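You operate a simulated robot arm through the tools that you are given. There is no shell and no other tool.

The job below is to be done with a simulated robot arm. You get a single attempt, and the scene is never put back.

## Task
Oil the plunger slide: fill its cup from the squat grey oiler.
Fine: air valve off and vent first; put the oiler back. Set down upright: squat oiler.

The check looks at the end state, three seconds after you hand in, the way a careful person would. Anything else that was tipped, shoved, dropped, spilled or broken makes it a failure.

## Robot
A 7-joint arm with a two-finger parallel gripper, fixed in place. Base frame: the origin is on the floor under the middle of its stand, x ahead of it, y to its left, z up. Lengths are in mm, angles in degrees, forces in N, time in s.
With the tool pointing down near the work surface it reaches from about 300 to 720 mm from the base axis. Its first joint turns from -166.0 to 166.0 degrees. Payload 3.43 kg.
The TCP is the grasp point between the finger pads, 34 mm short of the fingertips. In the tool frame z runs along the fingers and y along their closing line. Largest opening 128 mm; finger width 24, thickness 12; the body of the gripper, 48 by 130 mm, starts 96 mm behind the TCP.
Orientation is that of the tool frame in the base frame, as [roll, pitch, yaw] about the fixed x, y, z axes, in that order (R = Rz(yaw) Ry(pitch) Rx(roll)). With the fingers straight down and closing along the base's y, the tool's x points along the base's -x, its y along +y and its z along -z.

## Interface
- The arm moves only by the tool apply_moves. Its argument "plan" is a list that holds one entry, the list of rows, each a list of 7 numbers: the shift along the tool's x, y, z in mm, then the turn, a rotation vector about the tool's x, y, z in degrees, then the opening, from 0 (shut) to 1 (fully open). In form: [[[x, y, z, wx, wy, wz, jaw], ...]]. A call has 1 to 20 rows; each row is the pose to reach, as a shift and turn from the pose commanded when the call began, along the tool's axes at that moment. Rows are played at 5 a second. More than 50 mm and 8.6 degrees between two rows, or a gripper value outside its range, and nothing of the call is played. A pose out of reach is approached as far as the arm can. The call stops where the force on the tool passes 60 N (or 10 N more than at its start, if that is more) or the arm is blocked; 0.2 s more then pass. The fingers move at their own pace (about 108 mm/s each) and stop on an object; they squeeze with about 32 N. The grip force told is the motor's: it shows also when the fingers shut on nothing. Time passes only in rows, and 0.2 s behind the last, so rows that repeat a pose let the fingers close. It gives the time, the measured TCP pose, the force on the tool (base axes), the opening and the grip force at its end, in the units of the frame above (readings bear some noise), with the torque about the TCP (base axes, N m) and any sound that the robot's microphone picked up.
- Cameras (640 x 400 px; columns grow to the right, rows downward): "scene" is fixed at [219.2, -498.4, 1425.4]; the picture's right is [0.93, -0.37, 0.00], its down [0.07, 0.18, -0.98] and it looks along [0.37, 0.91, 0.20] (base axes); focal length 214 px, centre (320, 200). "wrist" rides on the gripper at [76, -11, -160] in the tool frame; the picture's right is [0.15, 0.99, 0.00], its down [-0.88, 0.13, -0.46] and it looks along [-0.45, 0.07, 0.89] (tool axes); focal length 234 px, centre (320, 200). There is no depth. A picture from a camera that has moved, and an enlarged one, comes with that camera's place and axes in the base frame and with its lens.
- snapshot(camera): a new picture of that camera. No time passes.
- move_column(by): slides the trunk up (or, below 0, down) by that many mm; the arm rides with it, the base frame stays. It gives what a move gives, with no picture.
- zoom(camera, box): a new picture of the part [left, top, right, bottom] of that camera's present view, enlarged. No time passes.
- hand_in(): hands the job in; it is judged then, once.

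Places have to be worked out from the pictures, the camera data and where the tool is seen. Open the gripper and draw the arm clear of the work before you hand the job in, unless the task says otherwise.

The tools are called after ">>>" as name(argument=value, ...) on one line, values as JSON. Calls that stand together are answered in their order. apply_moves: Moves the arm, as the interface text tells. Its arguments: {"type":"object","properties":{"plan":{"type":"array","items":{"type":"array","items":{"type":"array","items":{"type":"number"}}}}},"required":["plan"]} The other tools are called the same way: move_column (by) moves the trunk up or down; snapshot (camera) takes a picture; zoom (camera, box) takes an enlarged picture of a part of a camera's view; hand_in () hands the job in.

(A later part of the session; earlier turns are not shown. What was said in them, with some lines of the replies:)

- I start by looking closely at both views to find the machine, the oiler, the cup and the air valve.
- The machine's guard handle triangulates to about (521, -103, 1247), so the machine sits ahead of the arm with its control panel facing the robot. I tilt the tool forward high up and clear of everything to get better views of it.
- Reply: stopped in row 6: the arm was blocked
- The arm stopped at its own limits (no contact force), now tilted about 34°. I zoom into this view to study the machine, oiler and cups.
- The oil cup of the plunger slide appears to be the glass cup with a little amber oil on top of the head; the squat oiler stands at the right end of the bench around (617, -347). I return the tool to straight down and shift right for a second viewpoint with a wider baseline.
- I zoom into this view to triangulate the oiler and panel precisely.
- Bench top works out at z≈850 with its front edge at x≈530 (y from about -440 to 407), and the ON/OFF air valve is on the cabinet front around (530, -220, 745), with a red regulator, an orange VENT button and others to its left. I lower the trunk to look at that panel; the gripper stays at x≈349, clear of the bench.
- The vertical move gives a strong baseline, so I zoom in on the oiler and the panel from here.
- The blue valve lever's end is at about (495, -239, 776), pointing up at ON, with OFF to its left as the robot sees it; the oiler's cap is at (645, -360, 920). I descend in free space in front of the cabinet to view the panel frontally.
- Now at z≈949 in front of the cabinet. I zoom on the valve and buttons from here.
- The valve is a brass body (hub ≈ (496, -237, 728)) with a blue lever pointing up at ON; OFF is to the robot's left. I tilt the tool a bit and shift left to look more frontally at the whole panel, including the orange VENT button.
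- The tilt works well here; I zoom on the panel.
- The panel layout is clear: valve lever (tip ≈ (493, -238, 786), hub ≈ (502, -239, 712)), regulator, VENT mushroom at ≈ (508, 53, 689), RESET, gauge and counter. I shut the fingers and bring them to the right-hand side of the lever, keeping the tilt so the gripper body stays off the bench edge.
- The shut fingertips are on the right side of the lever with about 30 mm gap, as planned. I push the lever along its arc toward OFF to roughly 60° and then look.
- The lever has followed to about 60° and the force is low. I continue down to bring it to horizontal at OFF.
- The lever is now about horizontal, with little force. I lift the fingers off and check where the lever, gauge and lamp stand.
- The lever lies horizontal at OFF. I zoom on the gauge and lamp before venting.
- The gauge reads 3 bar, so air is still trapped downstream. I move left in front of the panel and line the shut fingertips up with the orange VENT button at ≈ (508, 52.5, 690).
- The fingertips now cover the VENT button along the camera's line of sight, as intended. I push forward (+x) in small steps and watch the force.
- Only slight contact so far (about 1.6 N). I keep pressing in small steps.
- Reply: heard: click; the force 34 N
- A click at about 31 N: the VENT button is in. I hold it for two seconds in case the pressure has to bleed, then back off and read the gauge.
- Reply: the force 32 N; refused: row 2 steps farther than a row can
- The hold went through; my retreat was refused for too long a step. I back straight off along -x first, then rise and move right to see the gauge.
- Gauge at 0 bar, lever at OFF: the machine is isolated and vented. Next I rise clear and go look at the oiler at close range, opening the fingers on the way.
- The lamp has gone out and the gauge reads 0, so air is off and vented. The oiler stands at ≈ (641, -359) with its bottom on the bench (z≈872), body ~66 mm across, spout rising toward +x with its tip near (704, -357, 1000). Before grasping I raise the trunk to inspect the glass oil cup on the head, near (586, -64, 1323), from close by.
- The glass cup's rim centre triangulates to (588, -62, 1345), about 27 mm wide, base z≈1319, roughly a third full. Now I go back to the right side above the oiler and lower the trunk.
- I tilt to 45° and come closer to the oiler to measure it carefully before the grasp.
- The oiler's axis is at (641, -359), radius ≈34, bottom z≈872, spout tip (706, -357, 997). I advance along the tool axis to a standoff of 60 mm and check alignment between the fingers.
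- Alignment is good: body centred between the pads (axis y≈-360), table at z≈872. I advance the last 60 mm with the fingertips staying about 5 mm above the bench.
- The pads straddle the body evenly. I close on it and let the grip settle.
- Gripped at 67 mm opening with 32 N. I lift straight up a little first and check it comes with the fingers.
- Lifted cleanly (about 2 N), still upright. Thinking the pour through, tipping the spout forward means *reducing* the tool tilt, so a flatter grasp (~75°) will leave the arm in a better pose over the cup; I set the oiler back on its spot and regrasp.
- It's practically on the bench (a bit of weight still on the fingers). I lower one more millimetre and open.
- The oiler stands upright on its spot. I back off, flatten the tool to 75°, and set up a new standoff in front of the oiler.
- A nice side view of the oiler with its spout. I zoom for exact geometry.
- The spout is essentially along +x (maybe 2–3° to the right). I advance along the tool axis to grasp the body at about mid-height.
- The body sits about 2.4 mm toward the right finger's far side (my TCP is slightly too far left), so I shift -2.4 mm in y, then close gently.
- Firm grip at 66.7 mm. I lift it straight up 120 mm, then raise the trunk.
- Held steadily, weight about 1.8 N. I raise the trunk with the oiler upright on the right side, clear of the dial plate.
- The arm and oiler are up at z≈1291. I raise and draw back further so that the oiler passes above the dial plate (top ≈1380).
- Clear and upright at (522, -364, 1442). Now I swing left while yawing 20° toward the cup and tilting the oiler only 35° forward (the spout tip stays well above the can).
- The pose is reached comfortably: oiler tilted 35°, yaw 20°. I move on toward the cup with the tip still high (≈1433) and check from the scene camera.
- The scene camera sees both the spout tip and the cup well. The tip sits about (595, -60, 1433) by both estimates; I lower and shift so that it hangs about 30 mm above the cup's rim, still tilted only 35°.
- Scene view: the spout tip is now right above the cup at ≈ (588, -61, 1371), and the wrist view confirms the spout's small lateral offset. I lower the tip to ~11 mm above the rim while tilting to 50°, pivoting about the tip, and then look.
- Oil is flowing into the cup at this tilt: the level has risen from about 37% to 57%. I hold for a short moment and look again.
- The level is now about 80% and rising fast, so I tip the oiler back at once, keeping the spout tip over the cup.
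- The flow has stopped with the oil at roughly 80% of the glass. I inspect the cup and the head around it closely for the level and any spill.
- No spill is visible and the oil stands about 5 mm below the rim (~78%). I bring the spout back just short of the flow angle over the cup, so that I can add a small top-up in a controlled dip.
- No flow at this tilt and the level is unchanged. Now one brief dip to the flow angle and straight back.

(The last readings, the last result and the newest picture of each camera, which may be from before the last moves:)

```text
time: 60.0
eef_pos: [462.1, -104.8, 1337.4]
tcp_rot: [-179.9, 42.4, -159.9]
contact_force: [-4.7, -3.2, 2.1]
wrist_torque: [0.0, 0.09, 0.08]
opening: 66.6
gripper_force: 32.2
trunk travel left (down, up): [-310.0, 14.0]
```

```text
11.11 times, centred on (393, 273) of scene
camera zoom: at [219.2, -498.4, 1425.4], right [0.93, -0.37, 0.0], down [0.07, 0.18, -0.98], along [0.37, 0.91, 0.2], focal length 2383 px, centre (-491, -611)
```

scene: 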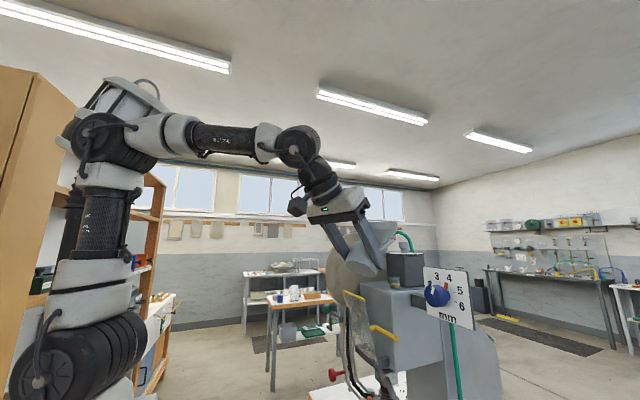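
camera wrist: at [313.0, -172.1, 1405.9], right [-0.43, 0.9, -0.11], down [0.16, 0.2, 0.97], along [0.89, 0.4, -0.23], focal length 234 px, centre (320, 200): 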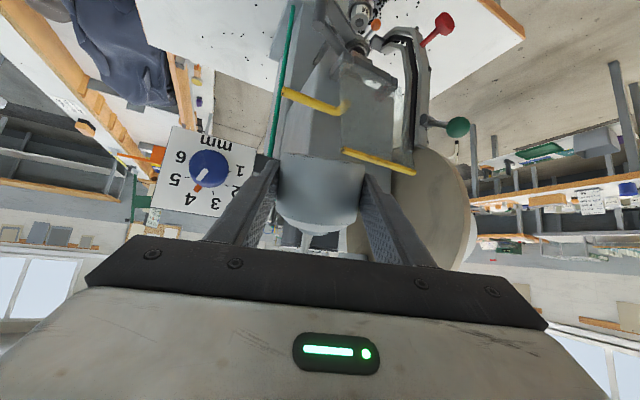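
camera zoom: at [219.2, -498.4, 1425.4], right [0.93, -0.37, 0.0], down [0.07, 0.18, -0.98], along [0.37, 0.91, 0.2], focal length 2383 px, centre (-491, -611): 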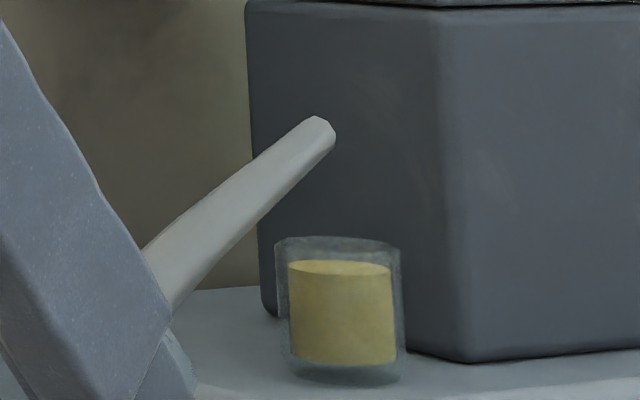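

The level hasn't changed, so that dip didn't reach the flow. There's a small force reading, so I check whether it is just the motion or contact.

>>> apply_moves(plan=[[[0, 0, 0, 0, 0, 0, 0]]])

>>> zoom(camera="scene", box=[320, 220, 440, 310])

```text
time: 60.4
eef_pos: [461.5, -105.5, 1337.6]
tcp_rot: [-180.0, 42.3, -159.9]
contact_force: [-4.4, -4.3, 1.3]
wrist_torque: [-0.06, 0.1, 0.02]
opening: 66.6
gripper_force: 31.8
trunk travel left (down, up): [-310.0, 14.0]
```

```text
4.44 times, centred on (380, 265) of scene
camera zoom: at [219.2, -498.4, 1425.4], right [0.93, -0.37, 0.0], down [0.07, 0.18, -0.98], along [0.37, 0.91, 0.2], focal length 953 px, centre (53, -89)
```

zoom: 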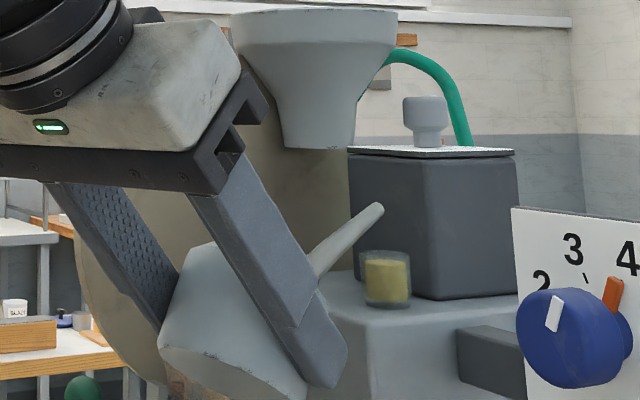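

There is steady ~6 N contact: re-triangulating, the guard's upper yellow bar is at (490–493, -74…18, 1306), and the oiler's underside has just touched it. I lift straight up right away.

>>> apply_moves(plan=[[[-6.7, 0, -7.4, 0, 0, 0, 0], [-20.2, 0, -22.2, 0, 0, 0, 0], [-33.6, 0, -37, 0, 0, 0, 0], [-33.6, 0, -37, 0, 0, 0, 0]]])

>>> snapshot(camera="scene")

>>> zoom(camera="scene", box=[320, 220, 440, 310])

>>> zoom(camera="scene", box=[330, 255, 400, 300])

```text
time: 61.4
eef_pos: [463.5, -104.2, 1385.9]
tcp_rot: [-180.0, 42.1, -159.9]
contact_force: [1.1, 0.0, -1.7]
wrist_torque: [0.02, 0.04, -0.02]
opening: 66.9
gripper_force: 31.7
trunk travel left (down, up): [-310.0, 14.0]
```

```text
taken
```

scene: 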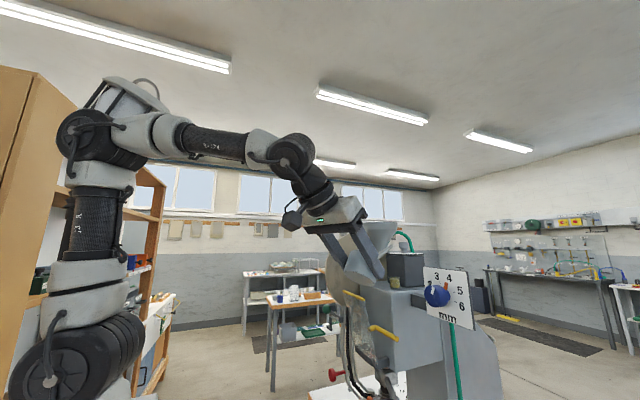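

```text
4.44 times, centred on (380, 265) of scene
camera zoom: at [219.2, -498.4, 1425.4], right [0.93, -0.37, 0.0], down [0.07, 0.18, -0.98], along [0.37, 0.91, 0.2], focal length 953 px, centre (53, -89)
```

zoom: 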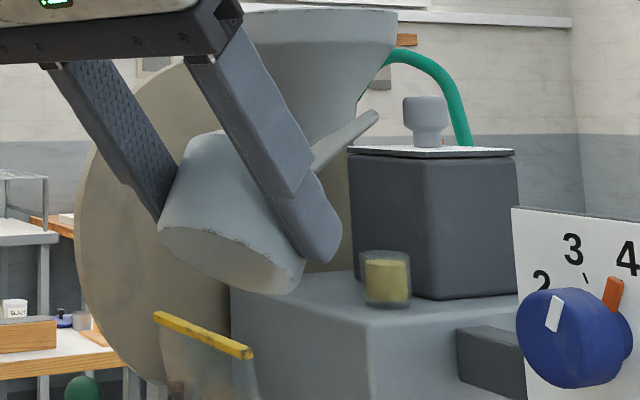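

```text
8.89 times, centred on (365, 278) of scene
camera zoom: at [219.2, -498.4, 1425.4], right [0.93, -0.37, 0.0], down [0.07, 0.18, -0.98], along [0.37, 0.91, 0.2], focal length 1906 px, centre (-80, -489)
```

zoom: 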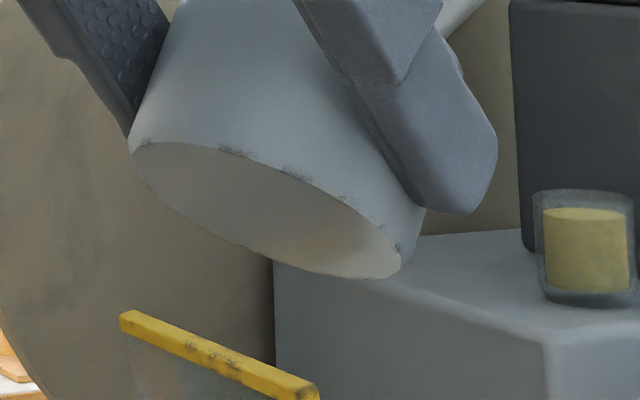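

The guard bar is exactly where it was, and the oiler still sits as modelled in the grip. I set up again a little higher (tip ≈20 mm above the rim, clear of the guard bar) just short of the flow angle.

>>> apply_moves(plan=[[[11, 0, 10, 0, 4.2, 0, 0], [22.1, 0, 20.3, 0, 8.5, 0, 0], [22.1, 0, 20.3, 0, 8.5, 0, 0]]])

>>> zoom(camera="scene", box=[320, 220, 440, 310])

>>> zoom(camera="scene", box=[375, 255, 411, 291])

```text
time: 62.2
eef_pos: [461.2, -103.6, 1358.7]
tcp_rot: [-179.9, 33.7, -159.9]
contact_force: [0.3, -0.1, -2.0]
wrist_torque: [0.01, 0.04, -0.01]
opening: 66.8
gripper_force: 32.0
trunk travel left (down, up): [-310.0, 14.0]
```

```text
4.44 times, centred on (380, 265) of scene
camera zoom: at [219.2, -498.4, 1425.4], right [0.93, -0.37, 0.0], down [0.07, 0.18, -0.98], along [0.37, 0.91, 0.2], focal length 953 px, centre (53, -89)
```

zoom: 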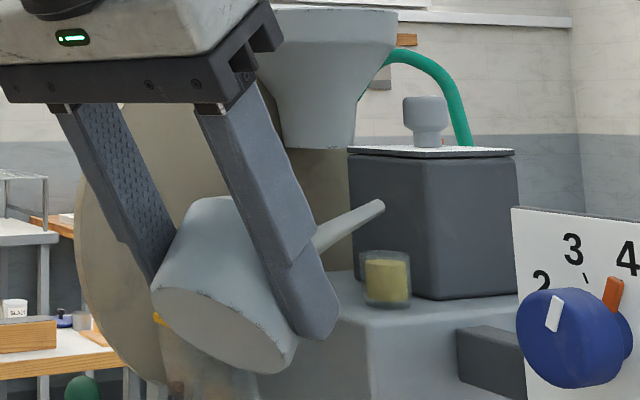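

```text
11.11 times, centred on (393, 273) of scene
camera zoom: at [219.2, -498.4, 1425.4], right [0.93, -0.37, 0.0], down [0.07, 0.18, -0.98], along [0.37, 0.91, 0.2], focal length 2383 px, centre (-491, -611)
```

zoom: 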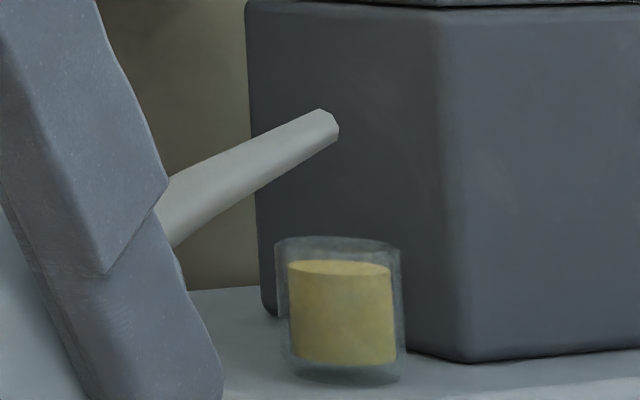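

Same spout angle as before and the level is unchanged. I make a slightly longer dip (one extra hold row) and come straight back.

>>> apply_moves(plan=[[[-10.7, 0, -16.8, 0, 8.5, 0, 0], [-10.7, 0, -16.8, 0, 8.5, 0, 0], [0, 0, 0, 0, 0, 0, 0], [-2.7, 0, 1.8, 0, -8.5, 0, 0]]])

>>> zoom(camera="scene", box=[375, 255, 411, 291])

```text
time: 63.2
eef_pos: [464.6, -101.0, 1355.4]
tcp_rot: [-179.9, 42.2, -159.8]
contact_force: [-0.5, 0.4, -2.0]
wrist_torque: [-0.02, -0.02, 0.02]
opening: 66.8
gripper_force: 32.5
trunk travel left (down, up): [-310.0, 14.0]
```

```text
11.11 times, centred on (393, 273) of scene
camera zoom: at [219.2, -498.4, 1425.4], right [0.93, -0.37, 0.0], down [0.07, 0.18, -0.98], along [0.37, 0.91, 0.2], focal length 2383 px, centre (-491, -611)
```

zoom: 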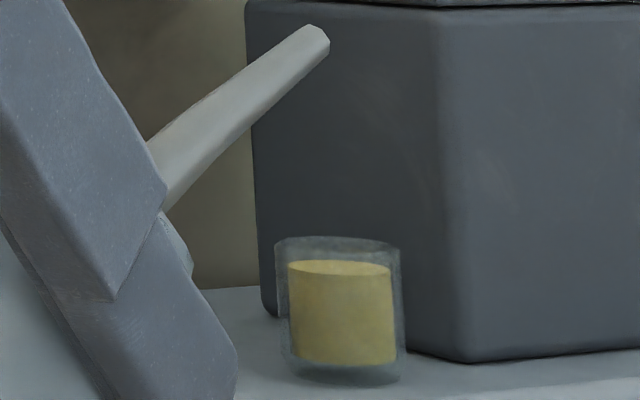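

Still unchanged, which fits a flow threshold right at about 50° of tilt (that explains the late start and instant stop before). I make one dip a hair past it (51.5°) with immediate return, which should add only a millimetre or two.

>>> apply_moves(plan=[[[2, 0, -2.7, 0, 8.5, 0, 0], [-6.2, 0, -12.7, 0, 14.1, 0, 0], [-13.5, 0, -20, 0, 18.5, 0, 0], [-0.9, 0, -6.5, 0, 10.6, 0, 0], [0.8, 0, -0.7, 0, 2.1, 0, 0]]])

>>> zoom(camera="scene", box=[375, 255, 411, 291])

```text
time: 64.4
eef_pos: [462.8, -103.9, 1355.2]
tcp_rot: [-180.0, 40.2, -159.8]
contact_force: [-0.5, 0.3, -1.8]
wrist_torque: [-0.03, 0.0, 0.01]
opening: 66.7
gripper_force: 32.1
trunk travel left (down, up): [-310.0, 14.0]
```

```text
11.11 times, centred on (393, 273) of scene
camera zoom: at [219.2, -498.4, 1425.4], right [0.93, -0.37, 0.0], down [0.07, 0.18, -0.98], along [0.37, 0.91, 0.2], focal length 2383 px, centre (-491, -611)
```

zoom: 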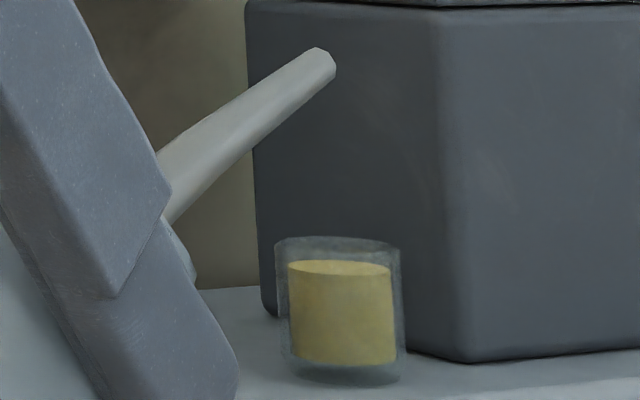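

No change again, so I stop adding oil and instead check the result from above: I lift away and shift right so that the wrist camera can see the cup and the head around it.

>>> apply_moves(plan=[[[-22.6, 0, -26.7, 0, 0, 0, 0], [-45.2, 0, -53.5, 0, 0, 0, 0], [-41, -40, -57, 0, 0, 0, 0], [-36, -85, -61, 0, 0, 0, 0], [-36, -105, -61, 0, 0, 0, 0], [-36, -105, -61, 0, 0, 0, 0]]])

>>> snapshot(camera="wrist")

>>> zoom(camera="scene", box=[340, 250, 430, 310])

```text
time: 65.8
eef_pos: [486.7, -207.2, 1426.1]
tcp_rot: [180.0, 40.1, -159.8]
contact_force: [-1.3, 0.1, -1.3]
wrist_torque: [-0.04, 0.01, -0.01]
opening: 66.6
gripper_force: 32.3
trunk travel left (down, up): [-310.0, 14.0]
```

```text
taken
camera wrist: at [341.5, -273.3, 1499.8], right [-0.45, 0.89, -0.09], down [0.31, 0.25, 0.92], along [0.84, 0.38, -0.39], focal length 234 px, centre (320, 200)
```

wrist: 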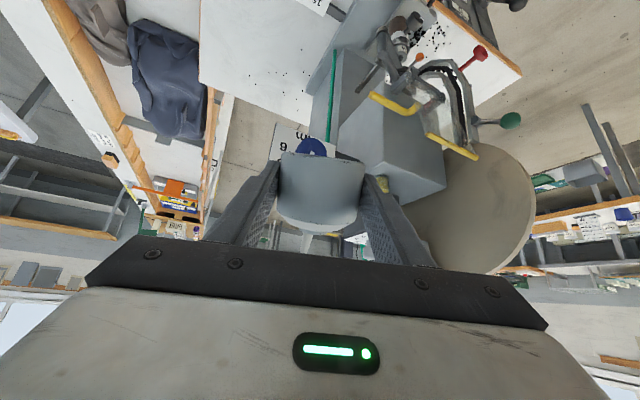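

```text
6.67 times, centred on (385, 280) of scene
camera zoom: at [219.2, -498.4, 1425.4], right [0.93, -0.37, 0.0], down [0.07, 0.18, -0.98], along [0.37, 0.91, 0.2], focal length 1430 px, centre (-113, -333)
```

zoom: 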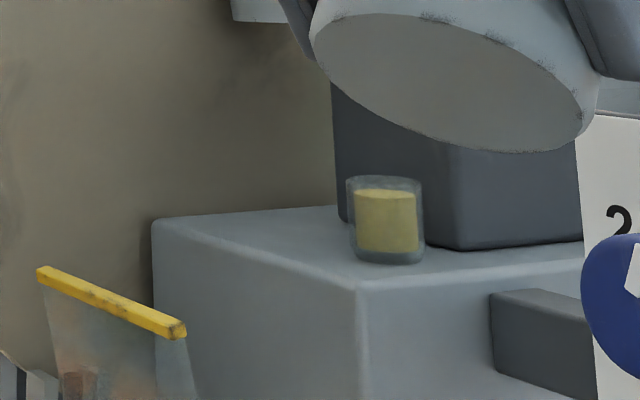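

>>> zoom(camera="wrist", box=[340, 120, 460, 220])

```text
4.00 times, centred on (400, 170) of wrist
camera zoom: at [341.5, -273.3, 1499.8], right [-0.45, 0.89, -0.09], down [0.31, 0.25, 0.92], along [0.84, 0.38, -0.39], focal length 937 px, centre (0, 320)
```

zoom: 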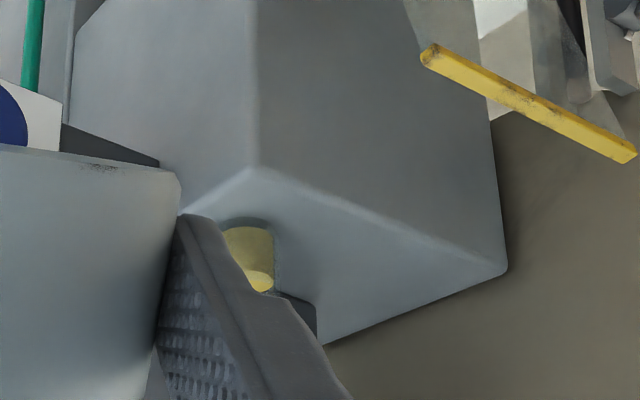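

No puddle or run anywhere on the head; the cup is filled to just below the rim and the level is stable. I judge the cup filled and return the oiler: first back to the right and upright, retracing my path.

>>> apply_moves(plan=[[[1, -31.3, -5, 3.43, -6.93, 2.18, 0], [2, -62.6, -10, 6.85, -13.86, 4.36, 0], [3, -93.9, -15.1, 10.28, -20.78, 6.55, 0], [4, -125.2, -20.1, 13.7, -27.71, 8.73, 0], [5, -156.5, -25.1, 17.13, -34.64, 10.91, 0], [5, -156.5, -25.1, 17.13, -34.64, 10.91, 0]]])

>>> snapshot(camera="scene")

>>> zoom(camera="scene", box=[370, 255, 414, 295])

```text
time: 67.2
eef_pos: [522.3, -362.1, 1442.8]
tcp_rot: [179.9, 75.1, -179.9]
contact_force: [0.5, -0.2, -2.0]
wrist_torque: [-0.02, -0.01, -0.01]
opening: 66.9
gripper_force: 31.8
trunk travel left (down, up): [-310.0, 14.0]
```

```text
taken
```

scene: 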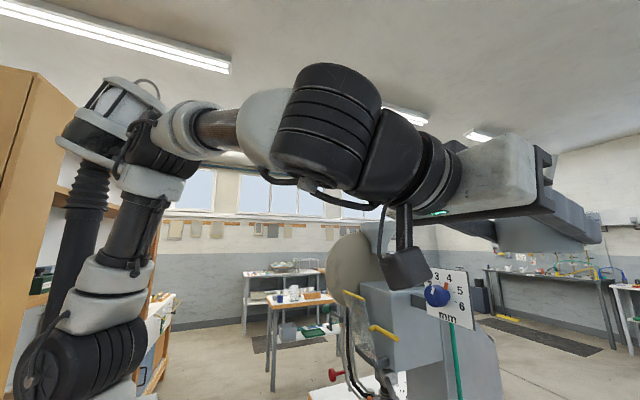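

```text
10.00 times, centred on (392, 275) of scene
camera zoom: at [219.2, -498.4, 1425.4], right [0.93, -0.37, 0.0], down [0.07, 0.18, -0.98], along [0.37, 0.91, 0.2], focal length 2145 px, centre (-400, -550)
```

zoom: 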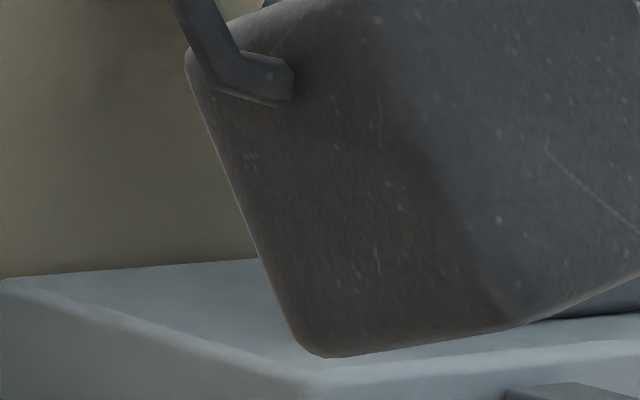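

Upright again at (522, -362, 1443). I retrace forward and down on the right-hand side, then lower the trunk.

>>> apply_moves(plan=[[[6.2, 0.2, 37.2, 0, 0, 0, 0], [14.2, 0.4, 75.2, 0, 0, 0, 0], [44.2, 0.6, 111.2, 0, 0, 0, 0], [80.6, 0.8, 126, 0, 0, 0, 0], [120, 0.9, 138, 0, 0, 0, 0], [120, 0.9, 138, 0, 0, 0, 0]]])

>>> move_column(by=-275)

>>> snapshot(camera="wrist")

>>> zoom(camera="scene", box=[340, 250, 430, 310])

```text
time: 68.6
eef_pos: [624.5, -360.9, 1291.2]
tcp_rot: [180.0, 75.1, -179.9]
contact_force: [-0.1, -0.8, -1.4]
wrist_torque: [0.01, 0.06, 0.03]
opening: 66.5
gripper_force: 32.2
trunk travel left (down, up): [-310.0, 14.0]
```

```text
time: 71.4
eef_pos: [624.9, -360.7, 1015.7]
tcp_rot: [180.0, 75.1, -179.9]
contact_force: [-0.5, 0.2, -2.0]
wrist_torque: [-0.04, 0.04, -0.02]
opening: 66.7
gripper_force: 32.5
trunk travel left (down, up): [-35.0, 289.0]
```

```text
taken
camera wrist: at [451.9, -372.6, 984.1], right [-0.04, 0.99, -0.14], down [-0.21, 0.13, 0.97], along [0.98, 0.07, 0.21], focal length 234 px, centre (320, 200)
```

wrist: 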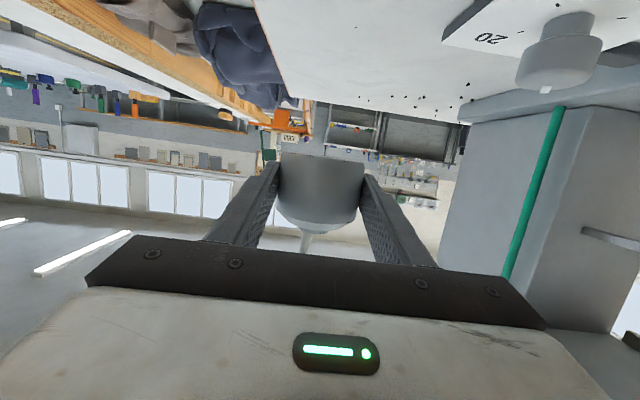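

```text
6.67 times, centred on (385, 280) of scene
camera zoom: at [219.2, -498.4, 1425.4], right [0.93, -0.37, 0.0], down [0.07, 0.18, -0.98], along [0.37, 0.91, 0.2], focal length 1430 px, centre (-113, -333)
```

zoom: 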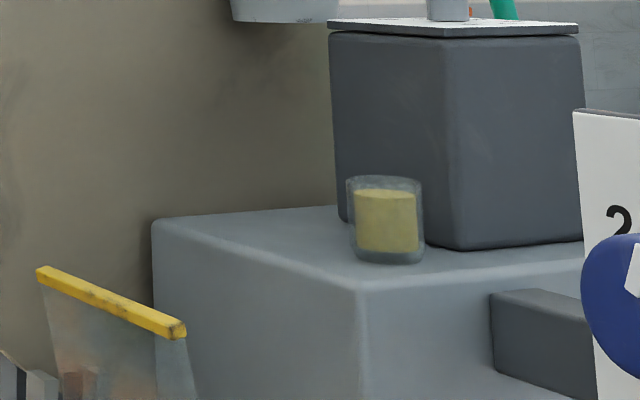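

The oiler looks identical in the grip and the arm is back above its spot (within about 1 mm of the grasp x, y). I lower it, stopping a few millimetres above the bench.

>>> apply_moves(plan=[[[38.7, 0, 10.3, 0, 0, 0, 0], [77.3, 0, 20.6, 0, 0, 0, 0], [101.5, 0, 27, 0, 0, 0, 0], [108.2, 0, 28.8, 0, 0, 0, 0], [111.1, 0, 29.6, 0, 0, 0, 0], [111.1, 0, 29.6, 0, 0, 0, 0]]])

>>> zoom(camera="wrist", box=[220, 80, 420, 240])

```text
time: 72.8
eef_pos: [624.2, -360.3, 901.1]
tcp_rot: [179.9, 75.1, -179.8]
contact_force: [-0.4, 0.2, -0.7]
wrist_torque: [0.02, 0.05, 0.01]
opening: 66.7
gripper_force: 31.5
trunk travel left (down, up): [-35.0, 289.0]
```

```text
2.50 times, centred on (320, 160) of wrist
camera zoom: at [451.8, -372.1, 870.0], right [-0.04, 0.99, -0.14], down [-0.21, 0.13, 0.97], along [0.98, 0.07, 0.21], focal length 585 px, centre (320, 300)
```

zoom: 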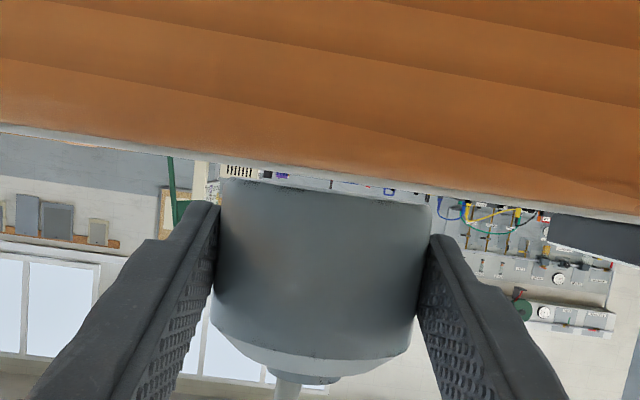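

A few millimetres still to go. I lower in fine steps, watching the force for touchdown.

>>> apply_moves(plan=[[[1.4, 0, 0.4, 0, 0, 0, 0], [2.9, 0, 0.8, 0, 0, 0, 0], [3.4, 0, 0.9, 0, 0, 0, 0], [3.4, 0, 0.9, 0, 0, 0, 0]]])

>>> apply_moves(plan=[[[0.5, 0, 0.1, 0, 0, 0, 0], [1, 0, 0.3, 0, 0, 0, 0], [1, 0, 0.3, 0, 0, 0, 0]]])

```text
time: 73.8
eef_pos: [624.6, -361.4, 898.0]
tcp_rot: [180.0, 75.1, -179.7]
contact_force: [0.9, 0.2, 0.2]
wrist_torque: [-0.04, 0.03, 0.01]
opening: 67.0
gripper_force: 32.1
trunk travel left (down, up): [-35.0, 289.0]
```

```text
time: 74.6
eef_pos: [625.4, -361.3, 897.4]
tcp_rot: [-179.9, 75.2, -179.8]
contact_force: [0.7, 0.7, 2.8]
wrist_torque: [0.03, 0.09, -0.02]
opening: 66.9
gripper_force: 32.0
trunk travel left (down, up): [-35.0, 289.0]
```

Touchdown: the bench now carries the oiler (+2.8 N). I open the fingers gently.

>>> apply_moves(plan=[[[0, 0, 0, 0, 0, 0, 0.54], [0, 0, 0, 0, 0, 0, 0.57], [0, 0, 0, 0, 0, 0, 0.62], [0, 0, 0, 0, 0, 0, 0.7], [0, 0, 0, 0, 0, 0, 0.7], [0, 0, 0, 0, 0, 0, 0.7]]])

>>> zoom(camera="wrist", box=[220, 80, 420, 240])

```text
time: 76.0
eef_pos: [624.3, -361.7, 897.0]
tcp_rot: [-179.9, 75.1, -179.9]
contact_force: [-0.2, -0.1, -0.7]
wrist_torque: [-0.01, -0.02, -0.04]
opening: 89.6
gripper_force: 0.0
trunk travel left (down, up): [-35.0, 289.0]
```

```text
2.50 times, centred on (320, 160) of wrist
camera zoom: at [451.5, -372.8, 865.3], right [-0.04, 0.99, -0.14], down [-0.21, 0.13, 0.97], along [0.98, 0.07, 0.21], focal length 585 px, centre (320, 300)
```

zoom: 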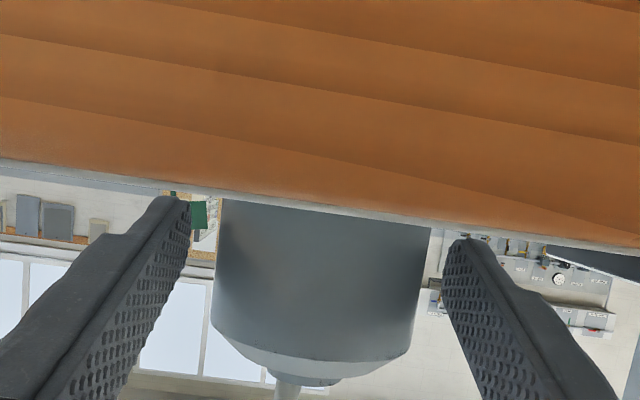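

Released, with the oiler standing between the open pads. I withdraw straight back along the tool axis.

>>> apply_moves(plan=[[[0, 0.5, -20, 0, 0, 0, 0.7], [0, 0.5, -60, 0, 0, 0, 0.7], [0, 0.5, -100, 0, 0, 0, 0.7], [0, 0.5, -130, 0, 0, 0, 0.7]]])

>>> snapshot(camera="wrist")

>>> zoom(camera="wrist", box=[240, 100, 420, 240])

```text
time: 77.0
eef_pos: [499.9, -357.9, 929.9]
tcp_rot: [-179.9, 75.1, -179.8]
contact_force: [1.3, 0.6, 0.4]
wrist_torque: [0.0, -0.07, 0.02]
opening: 89.4
gripper_force: 0.0
trunk travel left (down, up): [-35.0, 289.0]
```

```text
taken
camera wrist: at [327.6, -370.6, 898.7], right [-0.04, 0.99, -0.14], down [-0.21, 0.13, 0.97], along [0.98, 0.07, 0.21], focal length 234 px, centre (320, 200)
```

wrist: 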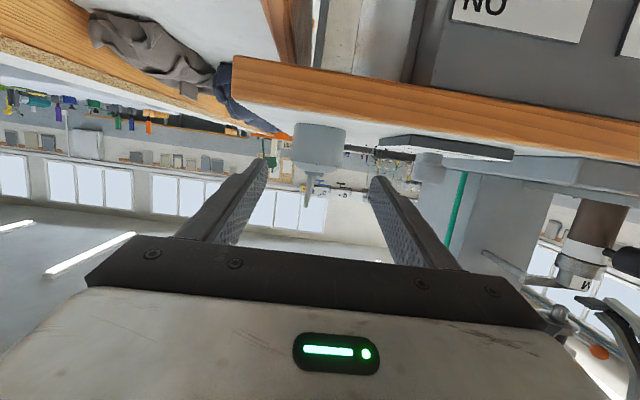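

```text
2.86 times, centred on (330, 170) of wrist
camera zoom: at [327.6, -370.6, 898.7], right [-0.04, 0.99, -0.14], down [-0.21, 0.13, 0.97], along [0.98, 0.07, 0.21], focal length 669 px, centre (291, 286)
```

zoom: 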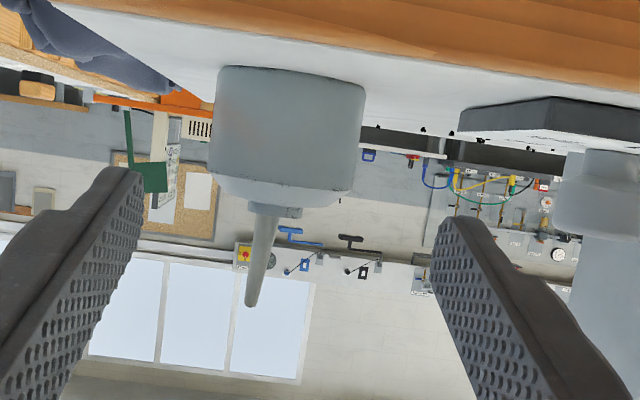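

The oiler stands upright on its original spot. I draw the arm back and up to check the panel and the cup once more.

>>> apply_moves(plan=[[[-23.1, 5, -23.4, 0, 8.3, 0, 0.7], [-46.2, 10, -46.8, 0, 16.7, 0, 1], [-69.3, 15, -70.2, 0, 25, 0, 1], [-92.4, 20, -93.5, 0, 33.3, 0, 1], [-115.5, 25, -116.9, 0, 41.7, 0, 1], [-138.6, 30, -140.3, 0, 50, 0, 1], [-138.6, 30, -140.3, 0, 50, 0, 1]]])

>>> snapshot(camera="wrist")

>>> zoom(camera="wrist", box=[240, 70, 620, 260])

>>> snapshot(camera="scene")

```text
time: 78.6
eef_pos: [400.7, -330.3, 1100.6]
tcp_rot: [179.9, 25.0, -179.9]
contact_force: [0.5, -0.1, -0.2]
wrist_torque: [-0.01, -0.01, 0.0]
opening: 128.1
gripper_force: 0.0
trunk travel left (down, up): [-35.0, 289.0]
```

```text
taken
camera wrist: at [264.4, -341.7, 1213.7], right [-0.13, 0.99, -0.06], down [0.6, 0.13, 0.79], along [0.78, 0.07, -0.62], focal length 234 px, centre (320, 200)
```

wrist: 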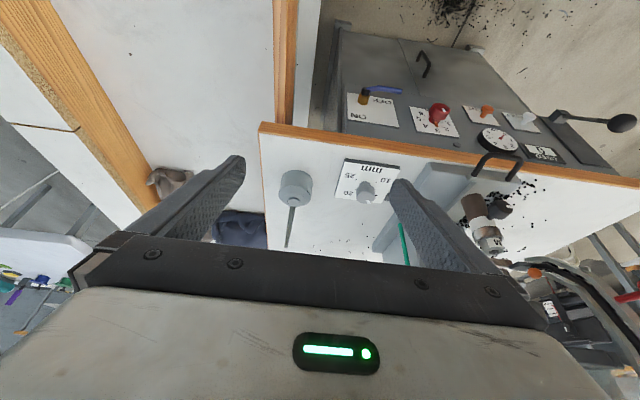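

```text
1.68 times, centred on (430, 165) of wrist
camera zoom: at [264.4, -341.7, 1213.7], right [-0.13, 0.99, -0.06], down [0.6, 0.13, 0.79], along [0.78, 0.07, -0.62], focal length 394 px, centre (135, 259)
```

zoom: 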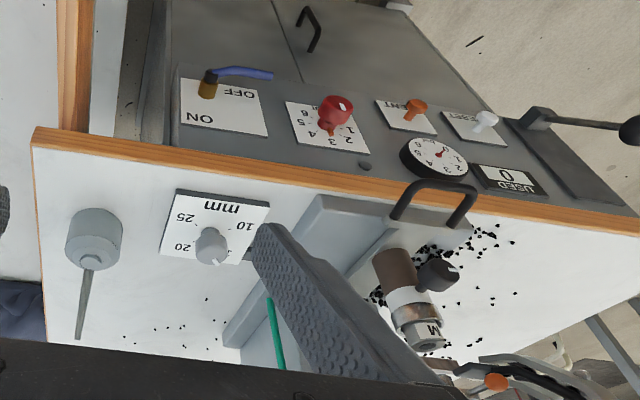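

```text
taken
```

scene: 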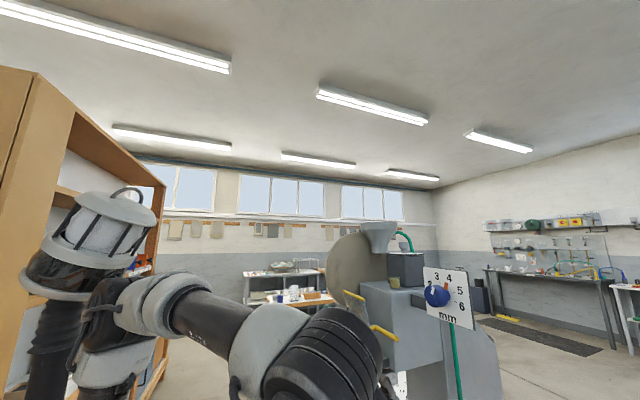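

Everything on the bench is in place: oiler upright on its spot, valve OFF, gauge 0, lamp out. I take a last look at the cup from above with the empty gripper, along the same path as before.

>>> move_column(by=240)

>>> apply_moves(plan=[[[-18, 30, -30, 0, 0, 0, 1], [-36, 60, -60, 0, 0, 0, 1], [-54, 100, -76, 0, 0, 0, 1], [-72, 140, -82, 0, 0, 0, 1], [-80, 180, -82, 0, 0, 0, 1], [-88, 220, -82, 0, 0, 0, 1], [-88, 260, -82, 0, 0, 0, 1], [-88, 260, -82, 0, 0, 0, 1]]])

>>> zoom(camera="wrist", box=[260, 140, 400, 260])

>>> zoom(camera="wrist", box=[300, 165, 340, 205])

>>> zoom(camera="scene", box=[375, 255, 411, 291])

```text
time: 81.1
eef_pos: [400.4, -330.7, 1339.6]
tcp_rot: [180.0, 25.1, -179.8]
contact_force: [-0.3, -1.4, 0.5]
wrist_torque: [-0.02, 0.05, -0.02]
opening: 127.9
gripper_force: 0.0
trunk travel left (down, up): [-275.0, 49.0]
```

```text
time: 82.9
eef_pos: [444.0, -70.8, 1451.8]
tcp_rot: [179.9, 25.1, -179.9]
contact_force: [-0.4, 0.7, 0.8]
wrist_torque: [-0.04, -0.01, -0.03]
opening: 128.1
gripper_force: 0.1
trunk travel left (down, up): [-275.0, 49.0]
```

```text
3.33 times, centred on (330, 200) of wrist
camera zoom: at [308.2, -82.0, 1564.3], right [-0.13, 0.99, -0.06], down [0.6, 0.13, 0.79], along [0.79, 0.07, -0.61], focal length 781 px, centre (287, 200)
```

zoom: 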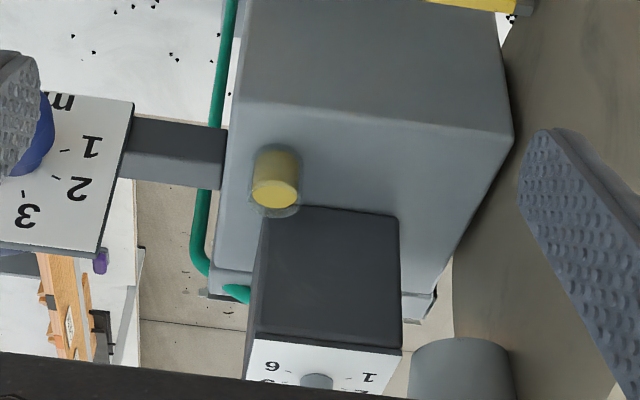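

```text
10.00 times, centred on (320, 185) of wrist
camera zoom: at [308.2, -82.0, 1564.3], right [-0.13, 0.99, -0.06], down [0.6, 0.13, 0.79], along [0.79, 0.07, -0.61], focal length 2342 px, centre (320, 350)
```

zoom: 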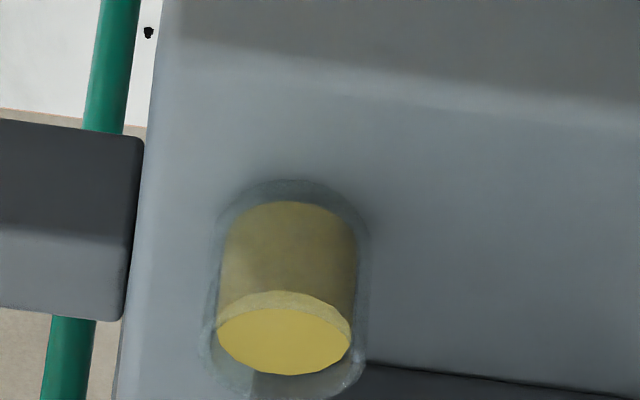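

```text
11.11 times, centred on (393, 273) of scene
camera zoom: at [219.2, -498.4, 1425.4], right [0.93, -0.37, 0.0], down [0.07, 0.18, -0.98], along [0.37, 0.91, 0.2], focal length 2383 px, centre (-491, -611)
```

zoom: 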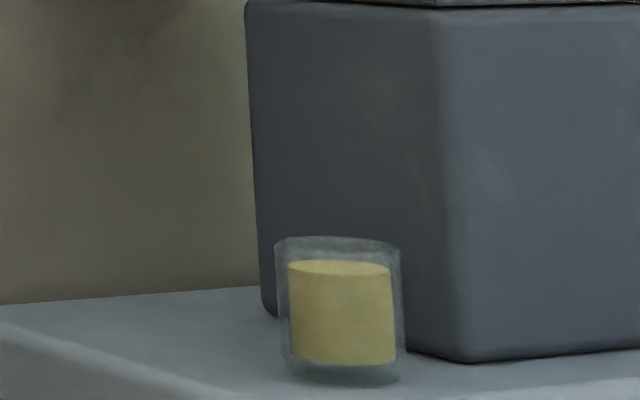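

The head is clean, and the cup stands filled to just under its rim with no spill. I draw the open gripper back clear of the machine before handing in.

>>> apply_moves(plan=[[[0, -40, 0, 0, 0, 0, 1], [8, -80, 0, 0, 0, 0, 1], [16, -120, 0, 0, 0, 0, 1], [34, -160, 6, 0, 0, 0, 1], [52, -200, 22, 0, 0, 0, 1], [60, -200, 22, 0, 0, 0, 1]]])

>>> snapshot(camera="scene")

>>> snapshot(camera="wrist")

```text
time: 84.3
eef_pos: [399.2, -271.8, 1405.1]
tcp_rot: [-179.9, 25.1, -179.9]
contact_force: [0.4, 0.3, -0.5]
wrist_torque: [0.02, -0.01, -0.03]
opening: 128.2
gripper_force: 0.1
trunk travel left (down, up): [-275.0, 49.0]
```

```text
taken
```

scene: 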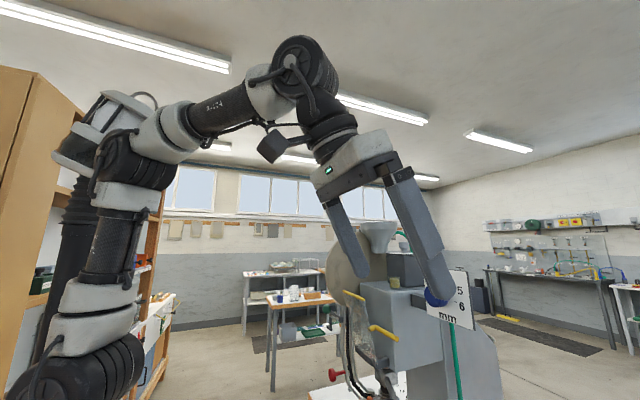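

```text
taken
camera wrist: at [264.3, -283.4, 1518.6], right [-0.14, 0.99, -0.06], down [0.6, 0.13, 0.79], along [0.79, 0.07, -0.61], focal length 234 px, centre (320, 200)
```

wrist: 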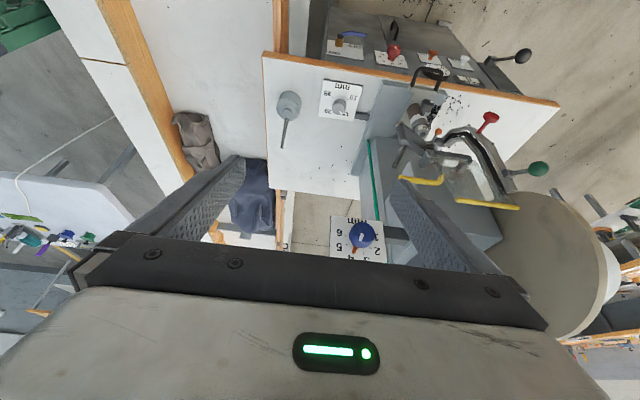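

The arm is clear and the gripper open. The air valve is OFF and vented to 0 bar, the cup is filled without a spill, and the squat oiler is back upright in its place. I hand the job in.

>>> hand_in()

```text
The job is handed in.
```

I filled the plunger slide's oil cup from the squat grey oiler and put the oiler back upright on its original spot. I've handed the job in; no result has come back yet.

- **Air:** I turned the valve to OFF first, then pressed VENT. The gauge went from 3 bar to 0 and the lamp went out.
- **Cup:** The oil now stands about 5 mm below the rim, roughly 78% of the glass by eye. It started at about a third. I tried three short top-up dips, but the level did not rise any further, so I stopped rather than risk an overflow. I took the glass cup on top of the head to be the plunger slide's cup, as it was the only oil cup I saw on the machine.
- **Spills:** I checked the head from above and from the side and saw no oil outside the cup.
- **Guard contact:** During one dip the underside of the oiler rested lightly on the guard's upper yellow bar, at about 6 N. I lifted off, and the bar had not moved.

The gripper is open and the arm is clear of the machine.
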